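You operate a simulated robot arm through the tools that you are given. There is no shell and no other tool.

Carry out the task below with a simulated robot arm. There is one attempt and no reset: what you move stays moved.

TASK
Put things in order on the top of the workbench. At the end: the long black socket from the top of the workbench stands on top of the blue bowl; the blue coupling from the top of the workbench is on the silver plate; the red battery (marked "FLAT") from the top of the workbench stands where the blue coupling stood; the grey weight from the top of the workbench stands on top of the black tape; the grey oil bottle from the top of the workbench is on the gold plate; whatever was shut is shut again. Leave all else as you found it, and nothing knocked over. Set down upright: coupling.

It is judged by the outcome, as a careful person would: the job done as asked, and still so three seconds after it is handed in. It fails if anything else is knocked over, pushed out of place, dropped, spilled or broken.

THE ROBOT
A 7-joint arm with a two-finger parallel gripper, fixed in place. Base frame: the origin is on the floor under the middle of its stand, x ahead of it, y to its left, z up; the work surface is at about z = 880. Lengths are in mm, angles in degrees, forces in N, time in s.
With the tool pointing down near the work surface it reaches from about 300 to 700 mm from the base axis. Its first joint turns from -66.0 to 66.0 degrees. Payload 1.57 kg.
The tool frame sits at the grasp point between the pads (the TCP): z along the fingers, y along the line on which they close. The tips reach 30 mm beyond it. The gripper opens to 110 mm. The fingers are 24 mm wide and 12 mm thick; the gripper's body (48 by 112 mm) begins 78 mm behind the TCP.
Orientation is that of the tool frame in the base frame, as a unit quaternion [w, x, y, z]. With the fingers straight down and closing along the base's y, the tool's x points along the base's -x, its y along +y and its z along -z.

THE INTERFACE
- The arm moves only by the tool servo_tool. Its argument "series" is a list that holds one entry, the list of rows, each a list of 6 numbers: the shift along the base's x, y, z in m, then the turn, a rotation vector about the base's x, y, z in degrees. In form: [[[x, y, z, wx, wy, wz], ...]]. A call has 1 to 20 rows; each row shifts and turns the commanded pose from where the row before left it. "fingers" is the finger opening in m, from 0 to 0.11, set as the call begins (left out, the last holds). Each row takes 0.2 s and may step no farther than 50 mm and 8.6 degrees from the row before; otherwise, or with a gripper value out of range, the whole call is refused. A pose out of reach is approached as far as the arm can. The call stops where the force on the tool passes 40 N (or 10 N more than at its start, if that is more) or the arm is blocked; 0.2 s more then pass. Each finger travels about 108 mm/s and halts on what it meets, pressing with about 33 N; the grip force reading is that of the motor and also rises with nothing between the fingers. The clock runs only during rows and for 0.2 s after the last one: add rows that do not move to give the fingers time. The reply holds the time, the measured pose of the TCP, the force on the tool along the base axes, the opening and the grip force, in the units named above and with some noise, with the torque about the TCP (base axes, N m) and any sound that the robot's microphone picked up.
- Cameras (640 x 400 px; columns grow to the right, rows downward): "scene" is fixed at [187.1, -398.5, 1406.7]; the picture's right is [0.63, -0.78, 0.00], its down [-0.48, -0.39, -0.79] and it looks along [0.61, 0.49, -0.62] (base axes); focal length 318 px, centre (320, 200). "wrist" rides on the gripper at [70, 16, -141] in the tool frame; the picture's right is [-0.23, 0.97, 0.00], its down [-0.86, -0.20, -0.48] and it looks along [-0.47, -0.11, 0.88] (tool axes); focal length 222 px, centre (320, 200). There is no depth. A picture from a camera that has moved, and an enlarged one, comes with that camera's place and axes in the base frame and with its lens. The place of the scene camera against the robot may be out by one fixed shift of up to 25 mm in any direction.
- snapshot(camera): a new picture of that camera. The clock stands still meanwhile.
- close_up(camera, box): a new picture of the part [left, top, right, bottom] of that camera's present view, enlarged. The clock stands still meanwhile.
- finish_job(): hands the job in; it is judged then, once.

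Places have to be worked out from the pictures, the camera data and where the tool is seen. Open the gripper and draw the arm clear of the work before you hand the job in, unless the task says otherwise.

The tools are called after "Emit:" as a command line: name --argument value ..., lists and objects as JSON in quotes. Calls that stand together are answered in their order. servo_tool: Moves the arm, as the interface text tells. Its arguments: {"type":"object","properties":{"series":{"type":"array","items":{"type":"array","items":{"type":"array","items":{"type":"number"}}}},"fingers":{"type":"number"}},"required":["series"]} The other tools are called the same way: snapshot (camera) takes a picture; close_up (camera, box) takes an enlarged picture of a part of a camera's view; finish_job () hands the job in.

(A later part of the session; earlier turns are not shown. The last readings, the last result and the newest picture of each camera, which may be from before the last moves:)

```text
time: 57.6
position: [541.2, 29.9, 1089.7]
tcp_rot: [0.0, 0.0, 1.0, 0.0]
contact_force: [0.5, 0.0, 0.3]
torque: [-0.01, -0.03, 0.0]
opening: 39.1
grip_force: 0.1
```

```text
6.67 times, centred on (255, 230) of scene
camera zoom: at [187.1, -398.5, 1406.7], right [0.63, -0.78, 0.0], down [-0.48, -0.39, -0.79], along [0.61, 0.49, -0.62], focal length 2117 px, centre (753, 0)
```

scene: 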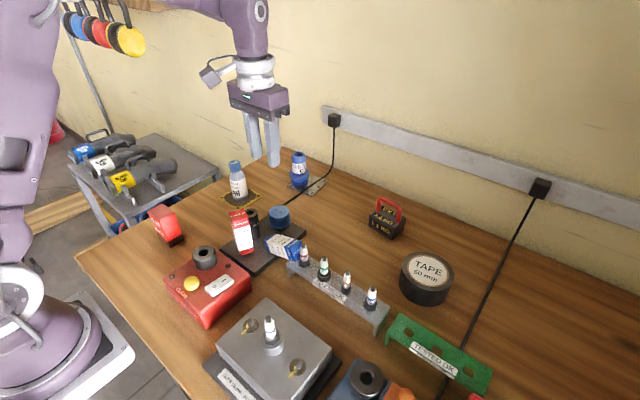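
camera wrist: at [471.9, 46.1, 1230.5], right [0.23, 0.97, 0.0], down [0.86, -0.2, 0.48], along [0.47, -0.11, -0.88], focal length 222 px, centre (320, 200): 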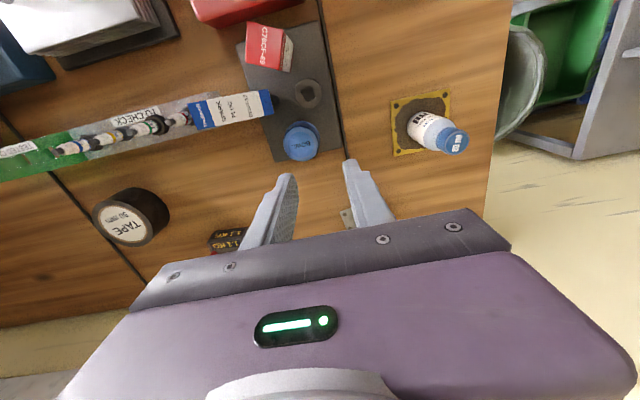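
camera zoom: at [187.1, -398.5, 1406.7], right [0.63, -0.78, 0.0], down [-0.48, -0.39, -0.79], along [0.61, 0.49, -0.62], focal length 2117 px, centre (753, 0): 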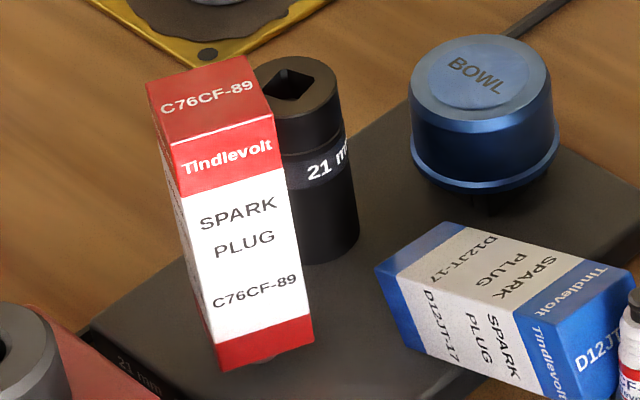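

The tray has low round pegs, and the box had been standing about 10 mm higher on one, so it reached closer than I reckoned. I will move the socket first while that side is free, then set the box back on its peg. I go back over the socket, with the box end now at y≈-20, about 19 mm from the finger path.

Emit:
servo_tool --series '[[[-0.03, 0, -0.02, 0, 0, 0], [-0.0292, 0.0005, -0.03, 0, 0, 0], [0, 0, -0.03, 0, 0, 0], [0, 0, -0.025, 0, 0, 0], [0, 0, -0.02, 0, 0, 0], [0, 0, 0, 0, 0, 0]]]' --fingers 0.042

Emit:
close_up --camera "wrist" --box '[200, 80, 440, 240]'

Emit:
close_up --camera "scene" --box '[220, 180, 320, 270]'

```text
time: 59.0
position: [481.1, 29.5, 963.8]
tcp_rot: [0.001, 0.0, 1.0, 0.0]
contact_force: [0.0, 0.7, -0.3]
torque: [-0.04, -0.01, 0.02]
opening: 42.0
grip_force: 0.0
```

```text
2.50 times, centred on (320, 160) of wrist
camera zoom: at [411.7, 46.4, 1104.6], right [0.23, 0.97, 0.0], down [0.86, -0.2, 0.48], along [0.47, -0.11, -0.88], focal length 555 px, centre (320, 300)
```

zoom: 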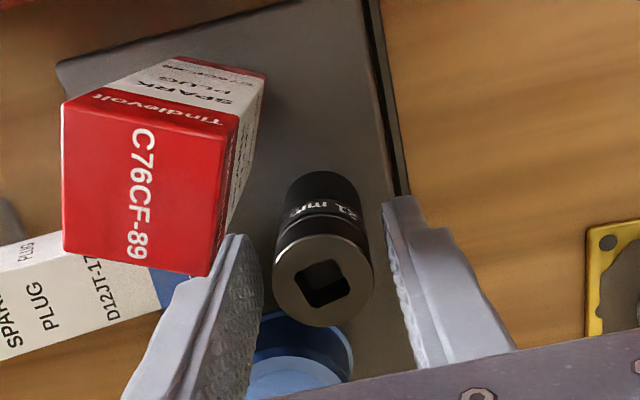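

```text
4.44 times, centred on (270, 225) of scene
camera zoom: at [187.1, -398.5, 1406.7], right [0.63, -0.78, 0.0], down [-0.48, -0.39, -0.79], along [0.61, 0.49, -0.62], focal length 1412 px, centre (542, 89)
```

zoom: 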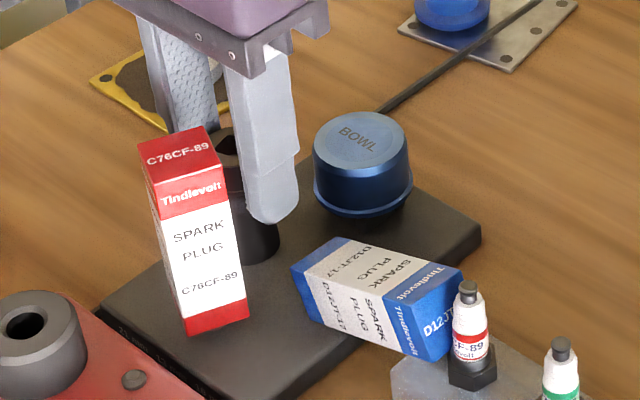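

The socket is centred between the fingers and both boxes are clear of them. I go down the last 27 mm and close.

Emit:
servo_tool --series '[[[0.0005, 0.0008, -0.012, 0, 0, 0], [0, 0, -0.01, 0, 0, 0], [0, 0, -0.004, 0, 0, 0], [0, 0, 0, 0, 0, 0]]]'

Emit:
servo_tool --series '[[[0, 0, 0, 0, 0, 0], [0, 0, 0, 0, 0, 0], [0, 0, 0, 0, 0, 0]]]' --fingers 0.015

Emit:
close_up --camera "scene" --box '[220, 180, 320, 270]'

```text
time: 60.0
position: [482.3, 31.2, 937.9]
tcp_rot: [0.0, 0.0, 1.0, 0.0]
contact_force: [-0.7, 0.7, 0.0]
torque: [-0.03, 0.0, 0.04]
opening: 42.0
grip_force: 0.1
```

```text
time: 60.8
position: [482.5, 30.1, 936.8]
tcp_rot: [0.0, 0.0, 1.0, 0.0]
contact_force: [-0.5, 0.0, -0.3]
torque: [0.02, -0.03, 0.01]
opening: 30.1
grip_force: 32.6
```

```text
4.44 times, centred on (270, 225) of scene
camera zoom: at [187.1, -398.5, 1406.7], right [0.63, -0.78, 0.0], down [-0.48, -0.39, -0.79], along [0.61, 0.49, -0.62], focal length 1412 px, centre (542, 89)
```

zoom: 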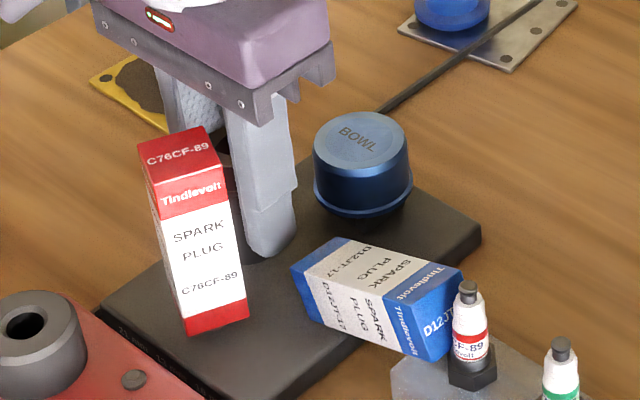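

The socket is gripped at 30 mm. I lift straight up off its peg and check the boxes.

Emit:
servo_tool --series '[[[0, 0, 0.008, 0, 0, 0], [0, 0, 0.012, 0, 0, 0], [0, 0, 0.02, 0, 0, 0], [0, 0, 0.025, 0, 0, 0], [0, 0, 0.02, 0, 0, 0], [0, 0, 0, 0, 0, 0]]]'

Emit:
snapshot --camera "wrist"

Emit:
close_up --camera "scene" --box '[220, 160, 320, 270]'

```text
time: 62.2
position: [482.8, 30.7, 1022.6]
tcp_rot: [0.001, 0.0, 1.0, 0.0]
contact_force: [1.0, -0.4, -1.5]
torque: [0.0, 0.0, 0.01]
opening: 30.2
grip_force: 33.4
```

```text
taken
camera wrist: at [413.0, 46.9, 1162.6], right [0.23, 0.97, 0.0], down [0.86, -0.2, 0.48], along [0.47, -0.11, -0.88], focal length 222 px, centre (320, 200)
```

wrist: 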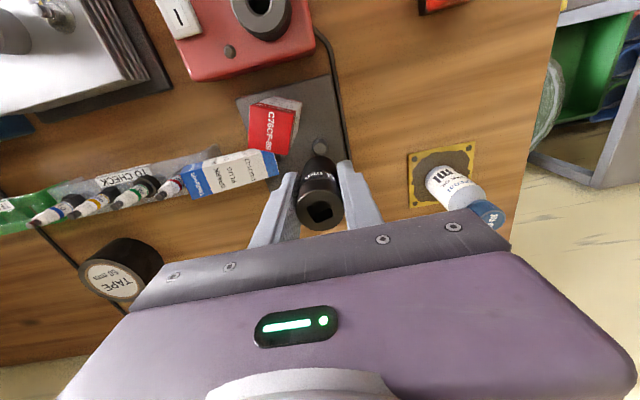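

```text
3.64 times, centred on (270, 215) of scene
camera zoom: at [187.1, -398.5, 1406.7], right [0.63, -0.78, 0.0], down [-0.48, -0.39, -0.79], along [0.61, 0.49, -0.62], focal length 1155 px, centre (502, 146)
```

zoom: 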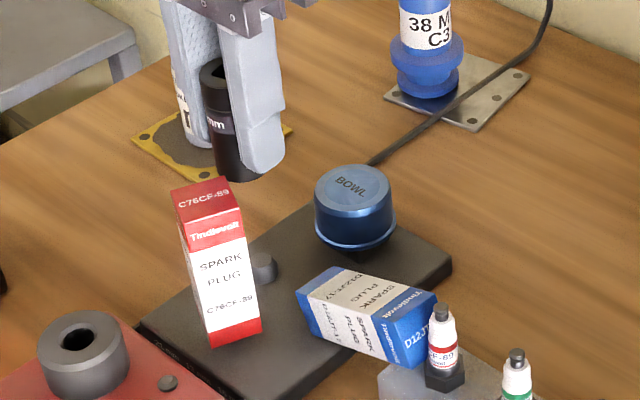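

The socket came off its peg cleanly and the red box stands undisturbed. Before placing, I move so the wrist camera looks straight down on the bowl, to get its centre accurately.

Emit:
servo_tool --series '[[[0, 0, 0.03, 0, 0, 0], [0.031, -0.011, 0.01, 0, 0, 0], [0.031, -0.011, 0.01, 0, 0, 0], [0.032, -0.011, 0.005, 0, 0, 0], [0.031, -0.01, 0, 0, 0, 0], [0, 0, 0, 0, 0, 0]]]'

Emit:
close_up --camera "wrist" --box '[260, 50, 380, 125]'

Emit:
close_up --camera "wrist" --box '[160, 0, 360, 125]'

Emit:
close_up --camera "scene" --box '[230, 190, 320, 270]'

```text
time: 63.6
position: [607.7, -14.0, 1075.5]
tcp_rot: [0.0, -0.001, 1.0, 0.0]
contact_force: [0.6, -0.4, -1.7]
torque: [0.03, 0.0, -0.03]
opening: 29.7
grip_force: 32.7
```

```text
5.33 times, centred on (320, 88) of wrist
camera zoom: at [537.8, 1.7, 1216.2], right [0.23, 0.97, 0.0], down [0.86, -0.2, 0.48], along [0.47, -0.11, -0.88], focal length 1185 px, centre (320, 800)
```

zoom: 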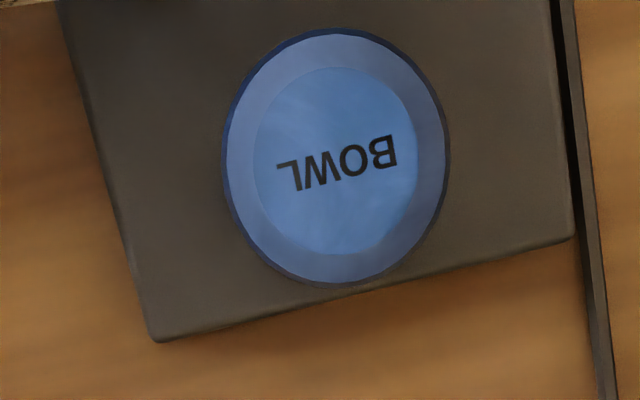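

```text
3.20 times, centred on (260, 62) of wrist
camera zoom: at [537.8, 1.7, 1216.2], right [0.23, 0.97, 0.0], down [0.86, -0.2, 0.48], along [0.47, -0.11, -0.88], focal length 711 px, centre (512, 640)
```

zoom: 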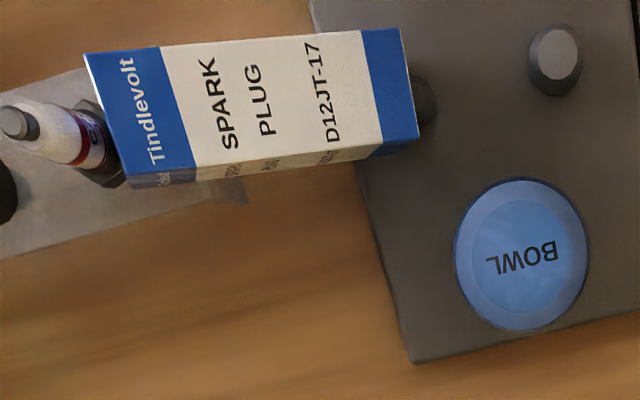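

```text
5.00 times, centred on (275, 230) of scene
camera zoom: at [187.1, -398.6, 1406.7], right [0.63, -0.78, 0.0], down [-0.48, -0.39, -0.79], along [0.61, 0.49, -0.62], focal length 1588 px, centre (545, 50)
```

zoom: 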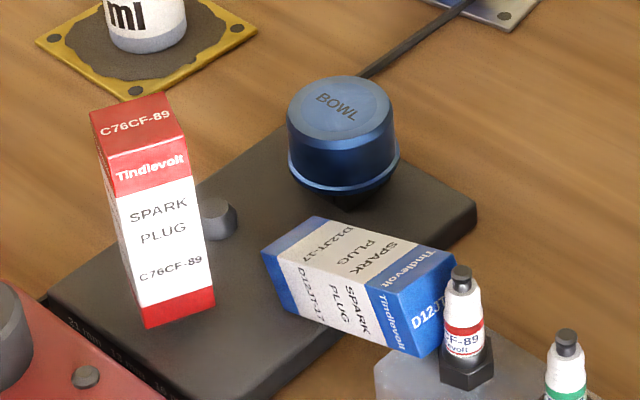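

The bowl's centre is confirmed at (539.3,4.9). I bring the socket over it and descend to about 10 mm above the expected contact.

Emit:
servo_tool --series '[[[-0.034, 0.0095, 0, 0, 0, 0], [-0.0342, 0.0095, 0, 0, 0, 0], [0, 0, -0.025, 0, 0, 0], [0, 0, -0.03, 0, 0, 0], [0, 0, -0.018, 0, 0, 0], [0, 0, 0, 0, 0, 0], [0, 0, 0, 0, 0, 0]]]'

Emit:
close_up --camera "scene" --box '[230, 160, 330, 250]'

Emit:
close_up --camera "wrist" --box '[220, 80, 420, 240]'

```text
time: 65.2
position: [541.1, 6.6, 1005.5]
tcp_rot: [0.0, 0.0, 1.0, 0.0]
contact_force: [-0.4, -0.6, -1.0]
torque: [-0.02, -0.04, 0.02]
opening: 29.9
grip_force: 33.1
```

```text
4.44 times, centred on (280, 205) of scene
camera zoom: at [187.1, -398.5, 1406.7], right [0.63, -0.78, 0.0], down [-0.48, -0.39, -0.79], along [0.61, 0.49, -0.62], focal length 1412 px, centre (498, 178)
```

zoom: 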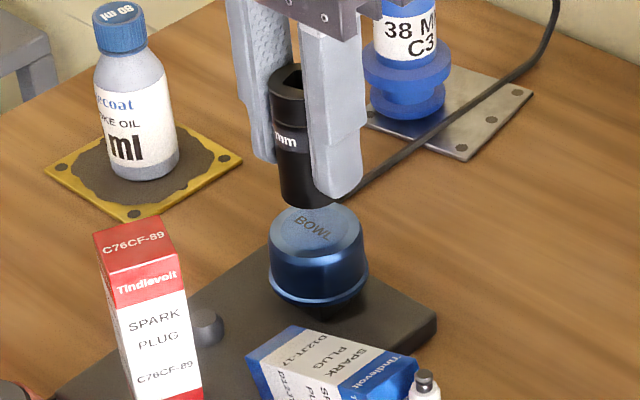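

```text
2.50 times, centred on (320, 160) of wrist
camera zoom: at [472.2, 23.0, 1145.3], right [0.23, 0.97, 0.0], down [0.86, -0.2, 0.48], along [0.47, -0.11, -0.88], focal length 555 px, centre (320, 300)
```

zoom: 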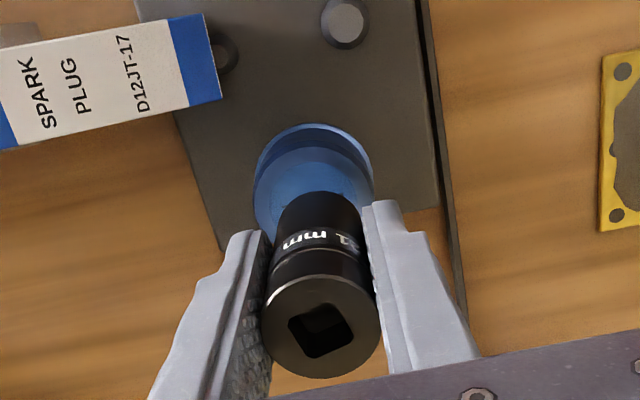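

Emit:
servo_tool --series '[[[-0.0008, -0.0008, -0.003, 0, 0, 0], [0, 0, 0, 0, 0, 0]]]'

Emit:
servo_tool --series '[[[0, 0, 0, 0, 0, 0]]]'

```text
time: 65.8
position: [540.9, 7.0, 1001.5]
tcp_rot: [0.0, -0.001, 1.0, 0.001]
contact_force: [-0.7, -0.4, -1.4]
torque: [0.0, 0.0, 0.0]
opening: 29.9
grip_force: 32.9
```

```text
time: 66.2
position: [540.2, 5.9, 1001.4]
tcp_rot: [0.0, 0.0, 1.0, 0.0]
contact_force: [0.0, -0.5, -1.3]
torque: [0.01, -0.01, 0.02]
opening: 30.0
grip_force: 33.2
```

The position averages (540.5,6.3), so I trim by about -1 mm in each axis and lower in small steps.

Emit:
servo_tool --series '[[[-0.001, -0.0012, -0.003, 0, 0, 0], [0, 0, -0.003, 0, 0, 0], [0, 0, -0.002, 0, 0, 0], [0, 0, 0, 0, 0, 0]]]'

Emit:
close_up --camera "scene" --box '[250, 170, 310, 230]'

```text
time: 67.2
position: [537.9, 6.6, 993.7]
tcp_rot: [0.001, 0.0, 1.0, 0.001]
contact_force: [1.4, -0.3, -2.0]
torque: [-0.03, -0.01, 0.02]
opening: 30.1
grip_force: 33.3
```

```text
6.67 times, centred on (280, 200) of scene
camera zoom: at [187.1, -398.5, 1406.7], right [0.63, -0.78, 0.0], down [-0.48, -0.39, -0.79], along [0.61, 0.49, -0.62], focal length 2117 px, centre (587, 200)
```

zoom: 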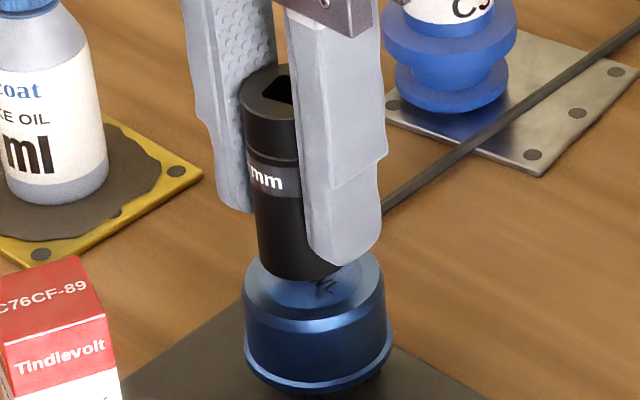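

Emit:
servo_tool --series '[[[0, -0.0005, -0.0015, 0, 0, 0], [0, 0, -0.0015, 0, 0, 0], [0, 0, -0.001, 0, 0, 0], [0, 0, 0, 0, 0, 0]]]'

```text
time: 68.2
position: [537.2, 5.9, 989.7]
tcp_rot: [0.0, 0.0, 1.0, 0.0]
contact_force: [0.2, 0.5, -1.7]
torque: [0.02, 0.01, -0.01]
opening: 30.2
grip_force: 32.5
```

Emit:
servo_tool --series '[[[0, 0, 0, 0, 0, 0]]]'

Emit:
servo_tool --series '[[[0, 0, 0, 0, 0, 0]]]'

Emit:
servo_tool --series '[[[0, 0, 0, 0, 0, 0]]]'

Emit:
close_up --camera "scene" --box '[250, 180, 310, 230]'

Emit:
close_up --camera "wrist" --box '[260, 90, 380, 190]'

```text
time: 68.6
position: [539.1, 5.2, 989.0]
tcp_rot: [0.0, 0.0, 1.0, 0.0]
contact_force: [0.2, -0.1, -2.9]
torque: [0.01, 0.01, 0.03]
opening: 29.8
grip_force: 32.8
```

```text
time: 69.0
position: [538.8, 4.6, 990.0]
tcp_rot: [0.0, 0.0, 1.0, 0.0]
contact_force: [0.4, 0.3, -1.9]
torque: [0.01, -0.01, 0.01]
opening: 29.8
grip_force: 32.4
```

```text
time: 69.4
position: [537.5, 3.9, 988.3]
tcp_rot: [-0.001, 0.0, 1.0, -0.001]
contact_force: [-0.8, 0.0, -1.3]
torque: [0.0, 0.01, -0.01]
opening: 30.3
grip_force: 33.0
```

```text
8.00 times, centred on (280, 205) of scene
camera zoom: at [187.1, -398.5, 1406.7], right [0.63, -0.78, 0.0], down [-0.48, -0.39, -0.79], along [0.61, 0.49, -0.62], focal length 2541 px, centre (640, 160)
```

zoom: 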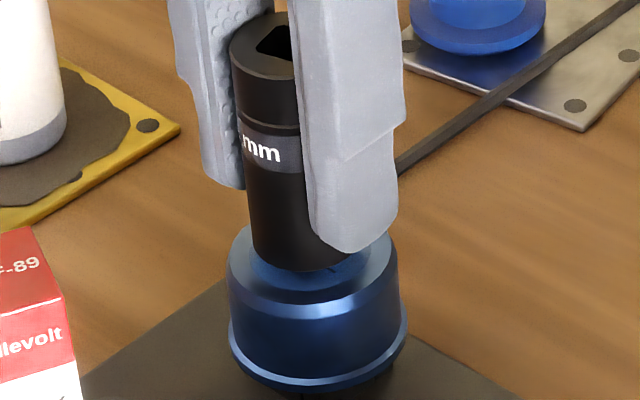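

```text
4.00 times, centred on (320, 140) of wrist
camera zoom: at [468.8, 20.5, 1129.5], right [0.23, 0.97, 0.0], down [0.86, -0.2, 0.48], along [0.47, -0.11, -0.88], focal length 888 px, centre (320, 440)
```

zoom: 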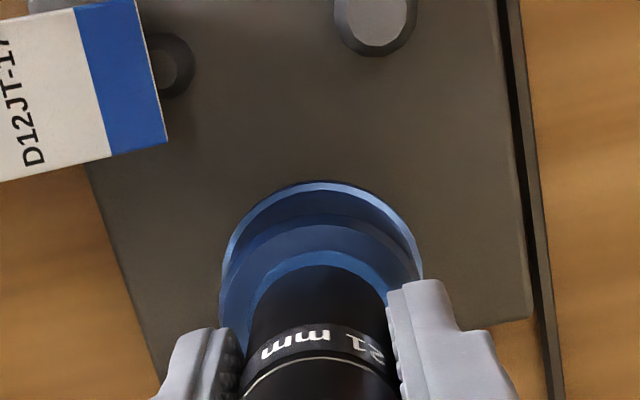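

The averaged pose is (538.2,4.9,989), aligned within 1 mm, and the picture suggests about 8–9 mm still to go. I continue down in small steps.

Emit:
servo_tool --series '[[[0.0008, 0, -0.0015, 0, 0, 0], [0, 0, -0.0015, 0, 0, 0], [0, 0, -0.0015, 0, 0, 0], [0, 0, 0, 0, 0, 0]]]'

Emit:
servo_tool --series '[[[0, 0, -0.001, 0, 0, 0], [0, 0, -0.001, 0, 0, 0], [0, 0, 0, 0, 0, 0]]]'

```text
time: 70.4
position: [539.5, 4.0, 986.0]
tcp_rot: [0.0, -0.001, 1.0, 0.0]
contact_force: [0.4, -0.8, -1.9]
torque: [-0.01, 0.02, 0.02]
opening: 30.0
grip_force: 33.2
```

```text
time: 71.2
position: [538.1, 4.9, 982.8]
tcp_rot: [0.001, 0.0, 1.0, 0.0]
contact_force: [-2.1, 0.9, 14.9]
torque: [0.05, 0.14, 0.04]
opening: 29.9
grip_force: 33.0
```

Contact at 15 N with small torques. I look once more before releasing.

Emit:
servo_tool --series '[[[0, 0, 0.0006, 0, 0, 0], [0, 0, 0, 0, 0, 0]]]'

Emit:
close_up --camera "scene" --box '[250, 180, 310, 230]'

```text
time: 71.8
position: [539.2, 5.6, 983.9]
tcp_rot: [0.0, 0.0, 1.0, 0.0]
contact_force: [1.1, 0.9, 8.9]
torque: [0.04, -0.09, -0.02]
opening: 30.0
grip_force: 32.9
```

```text
8.00 times, centred on (280, 205) of scene
camera zoom: at [187.0, -398.5, 1406.7], right [0.63, -0.78, 0.0], down [-0.48, -0.39, -0.79], along [0.61, 0.49, -0.62], focal length 2541 px, centre (640, 160)
```

zoom: 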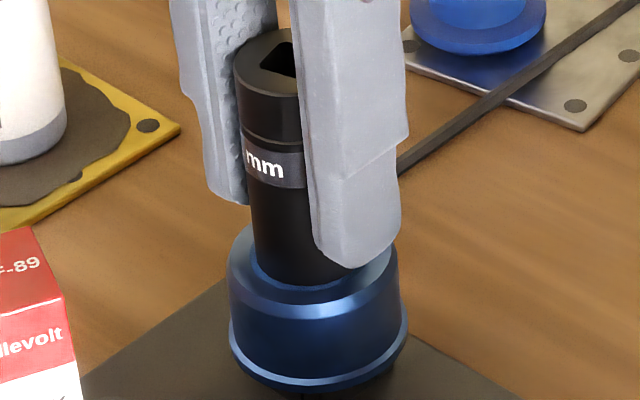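

It sits well centred on the bowl top. I open the fingers and rise straight up.

Emit:
servo_tool --series '[[[0, 0, 0, 0, 0, 0], [0, 0, 0, 0, 0, 0], [0, 0, 0, 0, 0, 0]]]' --fingers 0.05

Emit:
servo_tool --series '[[[0, 0, 0.015, 0, 0, 0], [0, 0, 0.03, 0, 0, 0], [0, 0, 0.035, 0, 0, 0], [0, 0, 0.03, 0, 0, 0], [0, 0, 0, 0, 0, 0]]]'

Emit:
snapshot --camera "wrist"

Emit:
close_up --camera "scene" --box '[220, 170, 330, 270]'

```text
time: 72.6
position: [538.4, 4.4, 983.2]
tcp_rot: [0.0, 0.0, 1.0, -0.001]
contact_force: [0.2, 0.1, -0.7]
torque: [0.02, 0.02, -0.05]
opening: 49.9
grip_force: 0.1
```

```text
time: 73.8
position: [537.9, 6.3, 1095.8]
tcp_rot: [0.0, 0.0, 1.0, 0.0]
contact_force: [0.0, 0.4, -0.5]
torque: [-0.03, 0.0, -0.03]
opening: 50.1
grip_force: 0.0
```

```text
taken
camera wrist: at [468.1, 21.4, 1235.3], right [0.23, 0.97, 0.0], down [0.85, -0.2, 0.48], along [0.47, -0.11, -0.88], focal length 222 px, centre (320, 200)
```

wrist: 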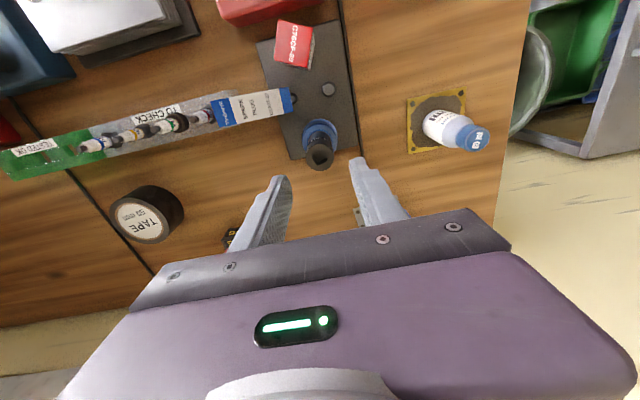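

```text
4.00 times, centred on (275, 220) of scene
camera zoom: at [187.1, -398.5, 1406.7], right [0.63, -0.78, 0.0], down [-0.48, -0.39, -0.79], along [0.61, 0.49, -0.62], focal length 1270 px, centre (500, 120)
```

zoom: 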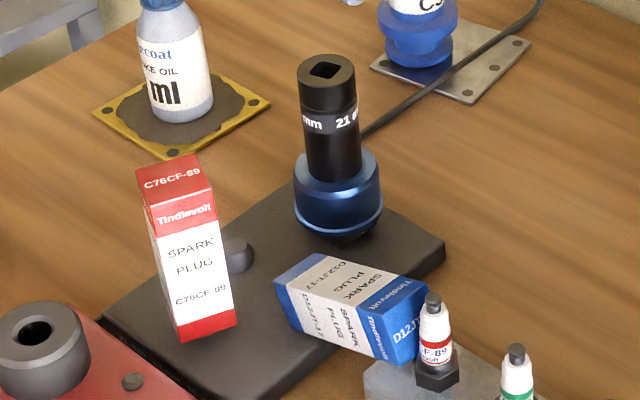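

The socket stands on the bowl. Next comes the weight: I turn the tool by about -95° so the fingers close across the handle bar, and travel toward it at height.

Emit:
servo_tool --series '[[[0.0068, -0.0156, 0, 0, 0, -7.9], [0.0068, -0.0156, 0, 0, 0, -7.9], [0.0068, -0.0156, 0, 0, 0, -7.9], [0.0068, -0.0156, 0, 0, 0, -7.9], [0.0068, -0.0156, 0, 0, 0, -7.9], [0.0068, -0.0156, 0, 0, 0, -7.9], [0.0068, -0.0156, 0, 0, 0, -7.9], [0.0068, -0.0156, 0, 0, 0, -7.9], [0.0068, -0.0156, 0, 0, 0, -7.9], [0.0068, -0.0156, 0, 0, 0, -7.9], [0.0068, -0.0156, 0, 0, 0, -7.9], [0.0068, -0.0156, 0, 0, 0, -8.1], [0, 0, 0, 0, 0, 0]]]' --fingers 0.06

Emit:
snapshot --camera "wrist"

Emit:
snapshot --camera "scene"

```text
time: 76.6
position: [619.2, -181.6, 1093.8]
tcp_rot: [-0.001, 0.738, 0.675, 0.0]
contact_force: [-0.4, 0.7, -0.4]
torque: [0.0, -0.03, 0.01]
opening: 60.0
grip_force: 0.0
```

```text
taken
camera wrist: at [640.9, -113.9, 1233.9], right [0.95, -0.31, 0.0], down [-0.27, -0.83, 0.48], along [-0.15, -0.45, -0.88], focal length 222 px, centre (320, 200)
```

wrist: 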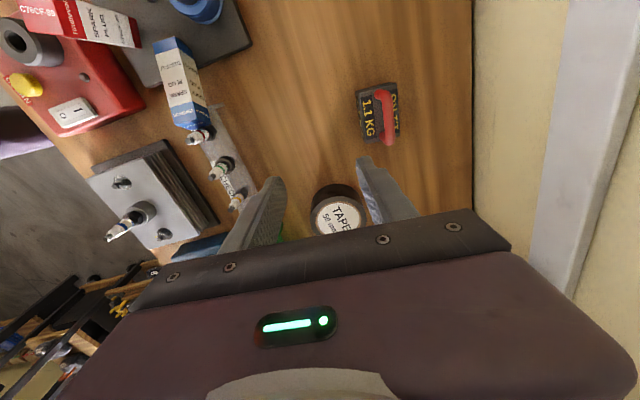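

```text
taken
```

scene: 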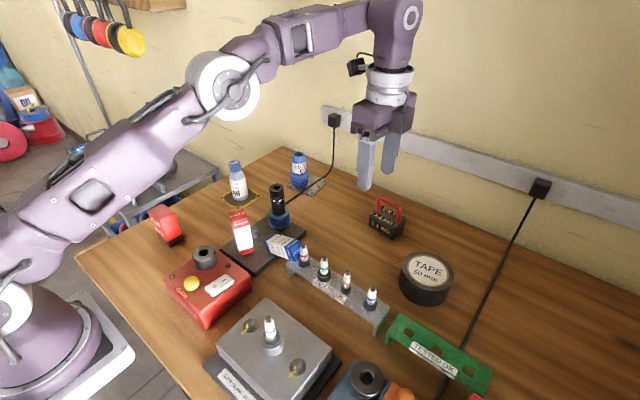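

The turn works and the weight is visible beside the fingers from the left. I enlarge it to refine the handle position.

Emit:
close_up --camera "wrist" --box '[320, 60, 440, 160]'

Emit:
close_up --camera "wrist" --box '[270, 150, 410, 250]'

```text
4.00 times, centred on (380, 110) of wrist
camera zoom: at [640.9, -113.9, 1233.9], right [0.95, -0.31, 0.0], down [-0.27, -0.83, 0.48], along [-0.15, -0.45, -0.88], focal length 888 px, centre (80, 560)
```

zoom: 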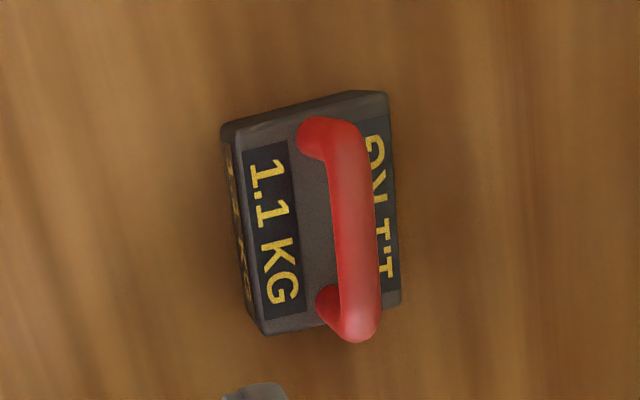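

```text
4.00 times, centred on (340, 200) of wrist
camera zoom: at [640.9, -113.9, 1233.9], right [0.95, -0.31, 0.0], down [-0.27, -0.83, 0.48], along [-0.15, -0.45, -0.88], focal length 888 px, centre (240, 200)
```

zoom: 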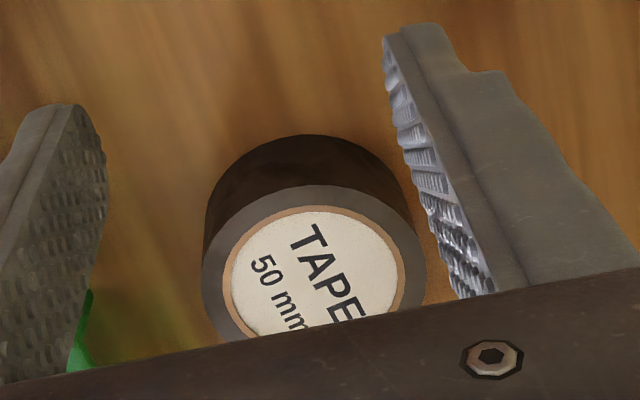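

The handle bar is centred at about (706,-179,950), nearly along y. I tilt the tool 14° outward and move above the handle.

Emit:
servo_tool --series '[[[0.015, 0.0005, -0.02, -0.61, -6.97, 0], [0.02, 0.0005, -0.02, -0.61, -6.97, 0], [0.026, 0.0005, -0.007, 0, 0, 0], [0.026, 0.0006, -0.006, 0, 0, 0], [0, 0, 0, 0, 0, 0]]]' --fingers 0.05

Emit:
snapshot --camera "wrist"

Emit:
close_up --camera "scene" --box '[320, 120, 450, 250]'

```text
time: 77.8
position: [703.0, -175.6, 1040.3]
tcp_rot: [0.086, 0.725, 0.678, 0.079]
contact_force: [0.4, 0.4, -0.2]
torque: [0.04, 0.03, 0.0]
opening: 50.0
grip_force: 0.0
out of reach, approached as far as the arm can: row 4
```

```text
taken
camera wrist: at [690.8, -104.5, 1179.4], right [0.93, -0.29, 0.23], down [-0.36, -0.83, 0.42], along [0.07, -0.48, -0.88], focal length 222 px, centre (320, 200)
```

wrist: 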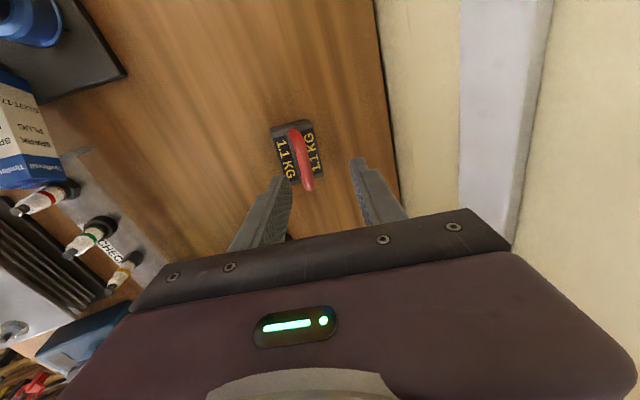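

```text
3.08 times, centred on (385, 185) of scene
camera zoom: at [187.1, -398.6, 1406.7], right [0.63, -0.78, 0.0], down [-0.48, -0.39, -0.79], along [0.61, 0.49, -0.62], focal length 977 px, centre (120, 246)
```

zoom: 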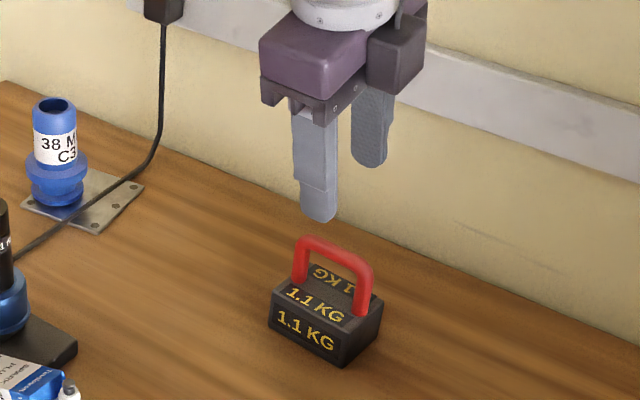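

The hand hovers right over the handle and is just at its reach limit at this height. I descend to the bar and re-check the alignment midway.

Emit:
servo_tool --series '[[[0, 0, -0.02, 0, 0, 0], [0, 0, -0.02, 0, 0, 0], [0, 0, -0.015, 0, 0, 0], [0, 0, 0, 0, 0, 0]]]'

Emit:
close_up --camera "wrist" --box '[230, 100, 430, 240]'

Emit:
close_up --camera "scene" --box '[340, 140, 440, 250]'

```text
time: 78.8
position: [708.0, -179.6, 985.3]
tcp_rot: [0.09, 0.732, 0.671, 0.082]
contact_force: [0.6, -0.4, 0.0]
torque: [-0.02, 0.04, -0.03]
opening: 50.2
grip_force: 0.3
```

```text
2.86 times, centred on (330, 170) of wrist
camera zoom: at [696.6, -109.9, 1125.1], right [0.92, -0.31, 0.24], down [-0.38, -0.82, 0.42], along [0.07, -0.47, -0.88], focal length 635 px, centre (291, 286)
```

zoom: 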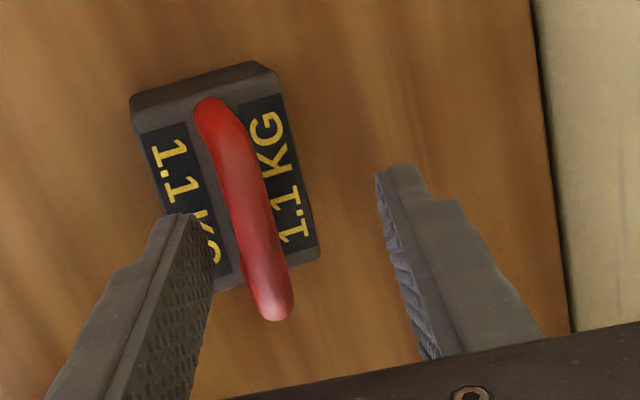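

```text
3.64 times, centred on (390, 195) of scene
camera zoom: at [187.1, -398.5, 1406.7], right [0.63, -0.78, 0.0], down [-0.48, -0.39, -0.79], along [0.61, 0.49, -0.62], focal length 1155 px, centre (66, 218)
```

zoom: 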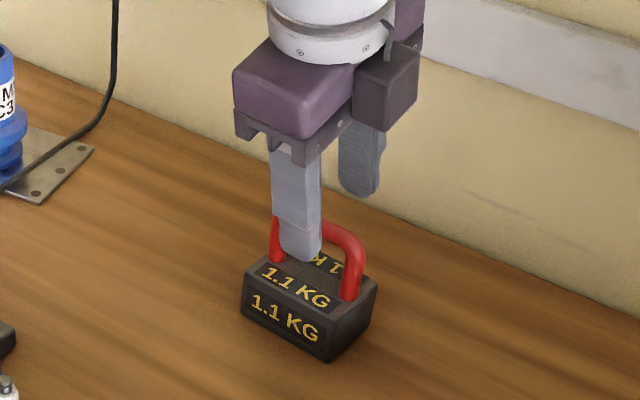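

The bar is about 3 mm to the inner side of the finger centre, so I trim that and descend to z≈953, keeping the tips clear of the body top.

Emit:
servo_tool --series '[[[-0.0025, 0.001, -0.012, 0, 0, 0], [0, 0, -0.012, 0, 0, 0], [0, 0, -0.008, 0, 0, 0], [0, 0, 0, 0, 0, 0]]]'

Emit:
close_up --camera "wrist" --box '[230, 100, 430, 240]'

Emit:
close_up --camera "scene" --box '[350, 170, 430, 240]'

```text
time: 79.8
position: [706.0, -178.1, 955.6]
tcp_rot: [0.092, 0.732, 0.67, 0.084]
contact_force: [-6.4, 2.3, 23.4]
torque: [0.39, 0.82, 0.0]
opening: 50.2
grip_force: 0.1
```

```text
2.86 times, centred on (330, 170) of wrist
camera zoom: at [693.8, -107.6, 1095.5], right [0.92, -0.31, 0.24], down [-0.38, -0.82, 0.42], along [0.07, -0.47, -0.88], focal length 635 px, centre (291, 286)
```

zoom: 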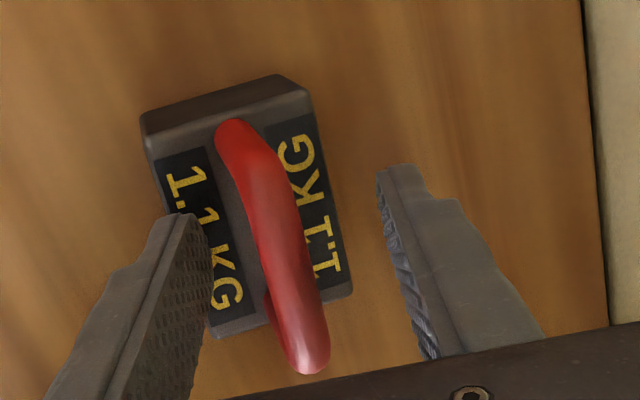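

```text
5.71 times, centred on (390, 205) of scene
camera zoom: at [186.4, -398.4, 1406.8], right [0.63, -0.78, 0.0], down [-0.48, -0.39, -0.79], along [0.61, 0.49, -0.62], focal length 1815 px, centre (-80, 171)
```

zoom: 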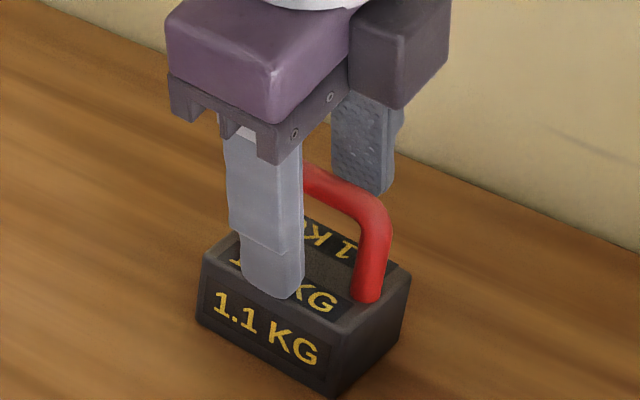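

The inner fingertip rests on the weight's body top (23 N), so the body is taller than I judged, about z≈926. I rise 4 mm and shift 3 mm inward to centre on the bar.

Emit:
servo_tool --series '[[[0, 0, 0.0045, 0, 0, 0], [-0.003, 0, 0, 0, 0, 0], [0, 0, 0, 0, 0, 0]]]'

Emit:
close_up --camera "wrist" --box '[230, 100, 430, 240]'

```text
time: 80.6
position: [703.1, -179.0, 957.4]
tcp_rot: [0.089, 0.732, 0.671, 0.082]
contact_force: [-0.3, -0.4, -0.8]
torque: [0.03, -0.01, -0.01]
opening: 50.2
grip_force: 0.1
```

```text
2.86 times, centred on (330, 170) of wrist
camera zoom: at [690.4, -108.6, 1097.4], right [0.92, -0.31, 0.23], down [-0.38, -0.82, 0.42], along [0.07, -0.47, -0.88], focal length 635 px, centre (291, 286)
```

zoom: 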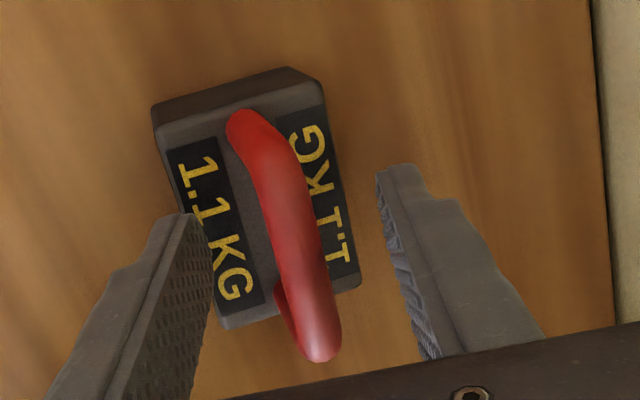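

No contact now and the bar is centred between the fingers. I close on the handle.

Emit:
servo_tool --series '[[[0, 0, 0, 0, 0, 0], [0, 0, 0, 0, 0, 0], [0, 0, 0, 0, 0, 0], [0, 0, 0, 0, 0, 0]]]' --fingers 0.0

Emit:
close_up --camera "wrist" --box '[230, 100, 430, 240]'

Emit:
close_up --camera "scene" --box '[350, 170, 430, 240]'

```text
time: 81.6
position: [703.2, -178.6, 958.4]
tcp_rot: [0.091, 0.731, 0.671, 0.084]
contact_force: [7.1, -0.9, 9.0]
torque: [-0.2, -0.02, 0.13]
opening: 11.6
grip_force: 29.1
```

```text
2.86 times, centred on (330, 170) of wrist
camera zoom: at [690.7, -108.5, 1098.6], right [0.92, -0.31, 0.24], down [-0.38, -0.82, 0.42], along [0.07, -0.47, -0.88], focal length 635 px, centre (291, 286)
```

zoom: 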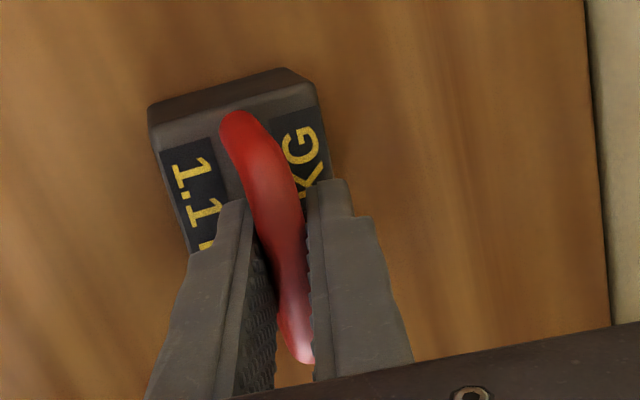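

```text
5.71 times, centred on (390, 205) of scene
camera zoom: at [187.1, -398.5, 1406.7], right [0.63, -0.78, 0.0], down [-0.48, -0.39, -0.79], along [0.61, 0.49, -0.62], focal length 1815 px, centre (-80, 171)
```

zoom: 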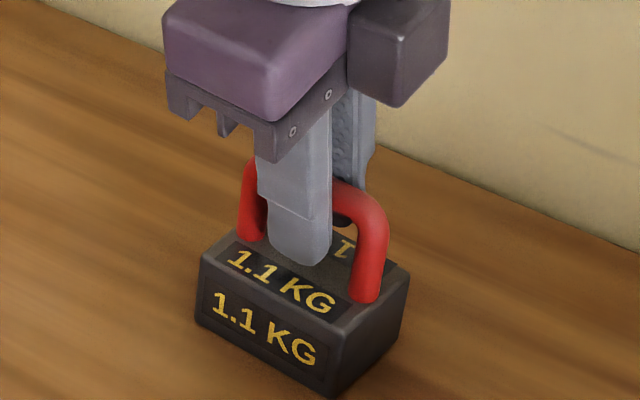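

The bar is gripped at 11.6 mm. I lift a little and check that the weight comes along level.

Emit:
servo_tool --series '[[[0, 0, 0.005, 0, 0, 0], [0, 0, 0.008, 0, 0, 0], [0, 0, 0.01, 0, 0, 0], [0, 0, 0, 0, 0, 0]]]'

Emit:
close_up --camera "scene" --box '[350, 150, 430, 240]'

Emit:
close_up --camera "wrist" --box '[230, 100, 430, 240]'

```text
time: 82.6
position: [702.9, -178.7, 980.3]
tcp_rot: [0.089, 0.732, 0.671, 0.081]
contact_force: [-0.2, -0.1, -11.2]
torque: [0.01, 0.03, 0.01]
opening: 11.7
grip_force: 29.6
```

```text
4.44 times, centred on (390, 195) of scene
camera zoom: at [187.3, -398.6, 1406.6], right [0.63, -0.78, 0.0], down [-0.48, -0.39, -0.79], along [0.61, 0.49, -0.62], focal length 1412 px, centre (9, 222)
```

zoom: 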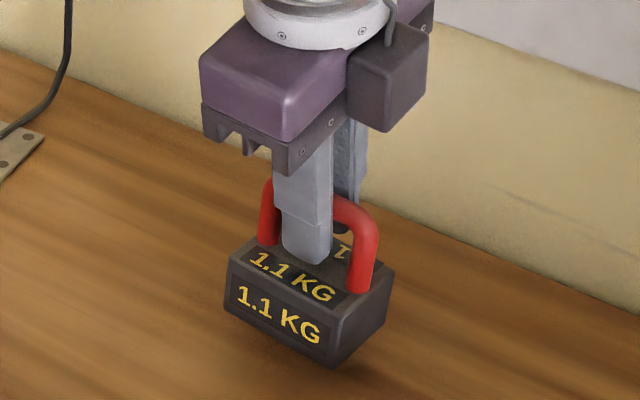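

```text
2.86 times, centred on (330, 170) of wrist
camera zoom: at [689.9, -108.2, 1120.1], right [0.92, -0.31, 0.23], down [-0.38, -0.82, 0.42], along [0.06, -0.47, -0.88], focal length 635 px, centre (291, 286)
```

zoom: 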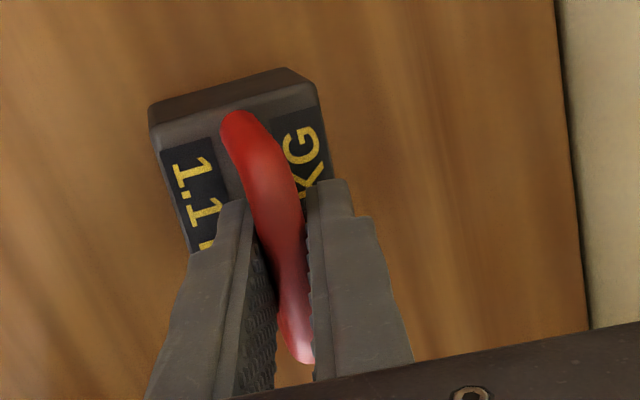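

The weight hangs level with an 11 N load, as expected. I raise it above the tape's height and carry it over the tape at (602,-319).

Emit:
servo_tool --series '[[[0, 0, 0.02, 0, 0, 0], [-0.004, -0.004, 0.025, 0, 0, 0], [-0.015, -0.02, 0.005, 0, 0, 0], [-0.017, -0.023, 0, 0, 0, 0], [-0.017, -0.023, 0, 0, 0, 0], [-0.017, -0.023, 0, 0, 0, 0], [-0.017, -0.023, 0, 0, 0, 0], [-0.0155, -0.022, 0, 0, 0, 0], [0, 0, 0, 0, 0, 0], [0, 0, 0, 0, 0, 0]]]'

Emit:
snapshot --camera "wrist"

Emit:
close_up --camera "scene" --box '[360, 170, 500, 310]'

```text
time: 84.8
position: [599.0, -316.6, 1031.2]
tcp_rot: [0.09, 0.731, 0.671, 0.083]
contact_force: [-0.1, 0.6, -10.7]
torque: [-0.03, 0.0, 0.0]
opening: 11.9
grip_force: 28.4
```

```text
taken
camera wrist: at [586.9, -245.9, 1170.6], right [0.92, -0.31, 0.24], down [-0.38, -0.83, 0.42], along [0.07, -0.47, -0.88], focal length 222 px, centre (320, 200)
```

wrist: 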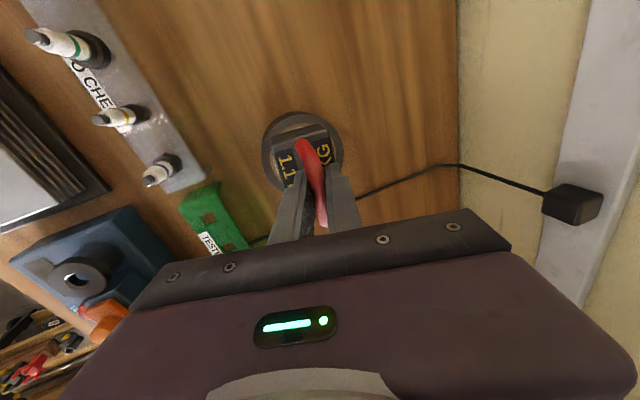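

```text
2.86 times, centred on (430, 240) of scene
camera zoom: at [187.3, -398.7, 1406.6], right [0.63, -0.78, 0.0], down [-0.48, -0.39, -0.79], along [0.61, 0.49, -0.62], focal length 907 px, centre (6, 86)
```

zoom: 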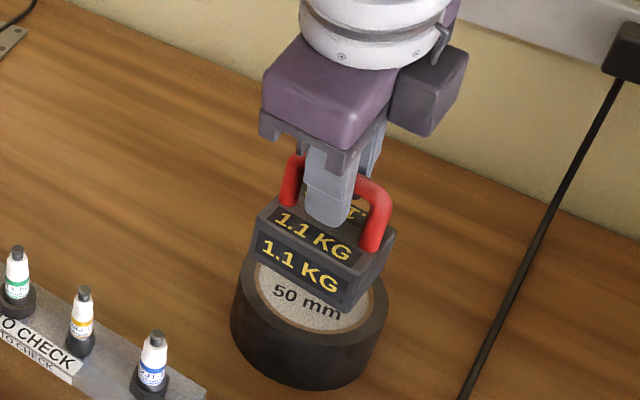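

Emit:
close_up --camera "wrist" --box '[250, 95, 370, 235]'

Emit:
close_up --camera "scene" --box '[395, 210, 475, 310]'

```text
2.86 times, centred on (310, 165) of wrist
camera zoom: at [586.9, -245.9, 1170.6], right [0.92, -0.31, 0.24], down [-0.38, -0.83, 0.42], along [0.07, -0.47, -0.88], focal length 635 px, centre (349, 300)
```

zoom: 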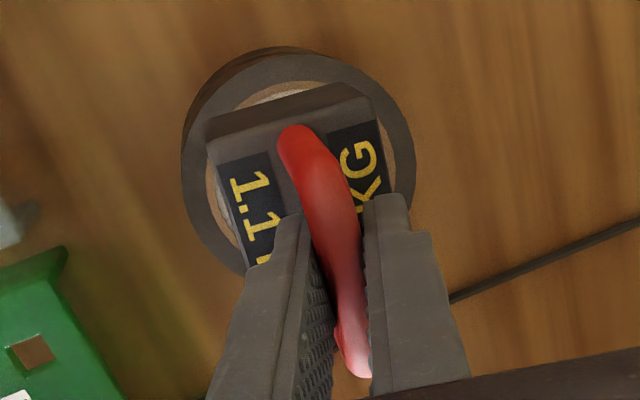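

```text
4.00 times, centred on (435, 260) of scene
camera zoom: at [187.3, -398.7, 1406.6], right [0.63, -0.78, 0.0], down [-0.48, -0.39, -0.79], along [0.61, 0.49, -0.62], focal length 1270 px, centre (-140, -40)
```

zoom: 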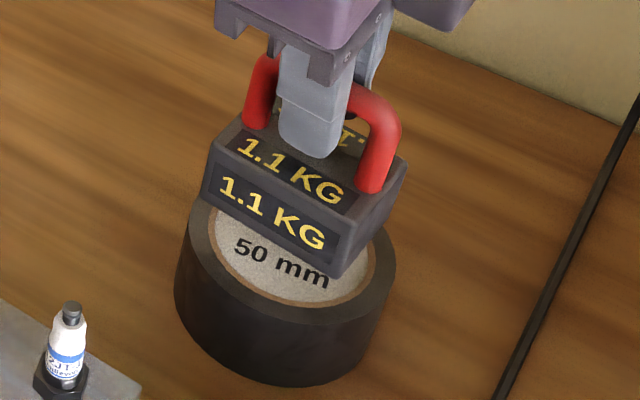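

The tape centre refines to about (603,-317), so I shift about 2 mm and lower to just above it.

Emit:
servo_tool --series '[[[0.002, 0.001, -0.006, 0, 0, 0], [0, 0, -0.006, 0, 0, 0], [0, 0, -0.004, 0, 0, 0], [0, 0, 0, 0, 0, 0]]]'

Emit:
close_up --camera "scene" --box '[385, 200, 475, 310]'

```text
time: 85.8
position: [601.8, -315.6, 1015.7]
tcp_rot: [0.09, 0.732, 0.67, 0.082]
contact_force: [-0.5, 1.0, -10.9]
torque: [-0.01, 0.02, 0.0]
opening: 11.8
grip_force: 28.6
```

```text
3.64 times, centred on (430, 255) of scene
camera zoom: at [187.3, -398.7, 1406.6], right [0.63, -0.78, 0.0], down [-0.48, -0.39, -0.79], along [0.61, 0.49, -0.62], focal length 1155 px, centre (-80, 0)
```

zoom: 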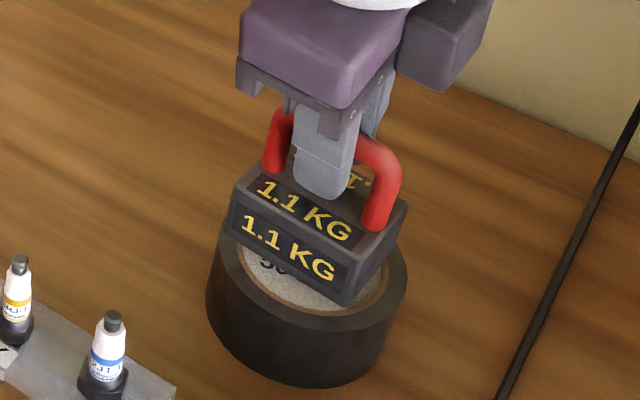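

Cross-checking against the original picture confirms the weight is centred over the tape within about 3 mm. I lower in small steps, watching for the load to come off.

Emit:
servo_tool --series '[[[-0.0015, -0.0005, -0.003, 0, 0, 0], [0, 0, -0.002, 0, 0, 0], [0, 0, 0, 0, 0, 0]]]'

Emit:
servo_tool --series '[[[0, 0, -0.001, 0, 0, 0], [0, 0, -0.001, 0, 0, 0], [0, 0, 0, 0, 0, 0]]]'

```text
time: 86.6
position: [599.4, -316.7, 1010.3]
tcp_rot: [0.091, 0.731, 0.671, 0.083]
contact_force: [-0.1, -0.7, -11.0]
torque: [-0.01, 0.02, -0.03]
opening: 11.6
grip_force: 28.6
```

```text
time: 87.4
position: [600.2, -317.7, 1007.6]
tcp_rot: [0.09, 0.732, 0.67, 0.081]
contact_force: [-0.1, 0.6, -10.9]
torque: [-0.02, 0.0, 0.0]
opening: 11.6
grip_force: 28.8
```

Emit:
servo_tool --series '[[[0, 0, -0.001, 0, 0, 0], [0, 0, -0.001, 0, 0, 0], [0, 0, 0, 0, 0, 0]]]'

```text
time: 88.2
position: [601.2, -316.9, 1006.4]
tcp_rot: [0.091, 0.732, 0.671, 0.083]
contact_force: [1.2, 0.6, -2.5]
torque: [-0.03, 0.1, -0.02]
opening: 11.6
grip_force: 29.1
```

The load is coming off as the weight touches the tape. I go another 0.6 mm and check.

Emit:
servo_tool --series '[[[0, 0, -0.0006, 0, 0, 0], [0, 0, 0, 0, 0, 0]]]'

Emit:
close_up --camera "scene" --box '[385, 200, 475, 310]'

Emit:
close_up --camera "wrist" --box '[250, 95, 370, 235]'

```text
time: 88.8
position: [600.4, -316.8, 1005.4]
tcp_rot: [0.091, 0.732, 0.67, 0.083]
contact_force: [3.7, -0.4, 5.6]
torque: [0.06, 0.04, -0.04]
opening: 11.5
grip_force: 29.3
```

```text
3.64 times, centred on (430, 255) of scene
camera zoom: at [187.1, -398.5, 1406.7], right [0.63, -0.78, 0.0], down [-0.48, -0.39, -0.79], along [0.61, 0.49, -0.62], focal length 1155 px, centre (-80, 0)
```

zoom: 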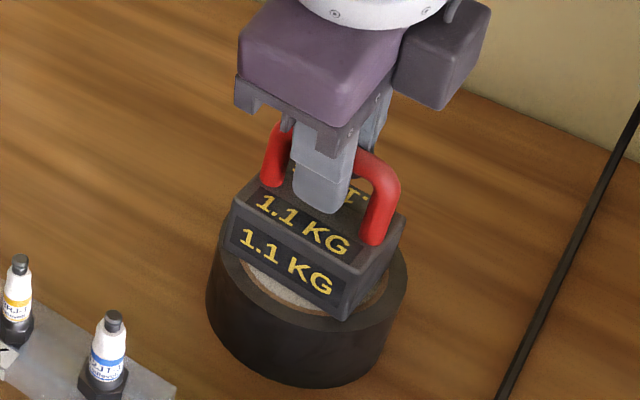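

```text
2.86 times, centred on (310, 165) of wrist
camera zoom: at [588.3, -245.9, 1146.3], right [0.92, -0.31, 0.24], down [-0.38, -0.82, 0.42], along [0.07, -0.47, -0.88], focal length 635 px, centre (349, 300)
```

zoom: 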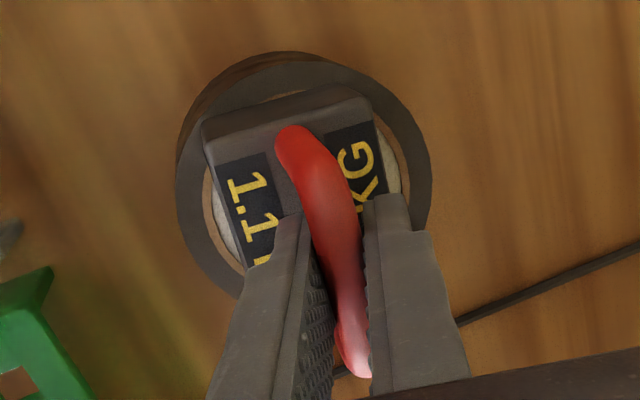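

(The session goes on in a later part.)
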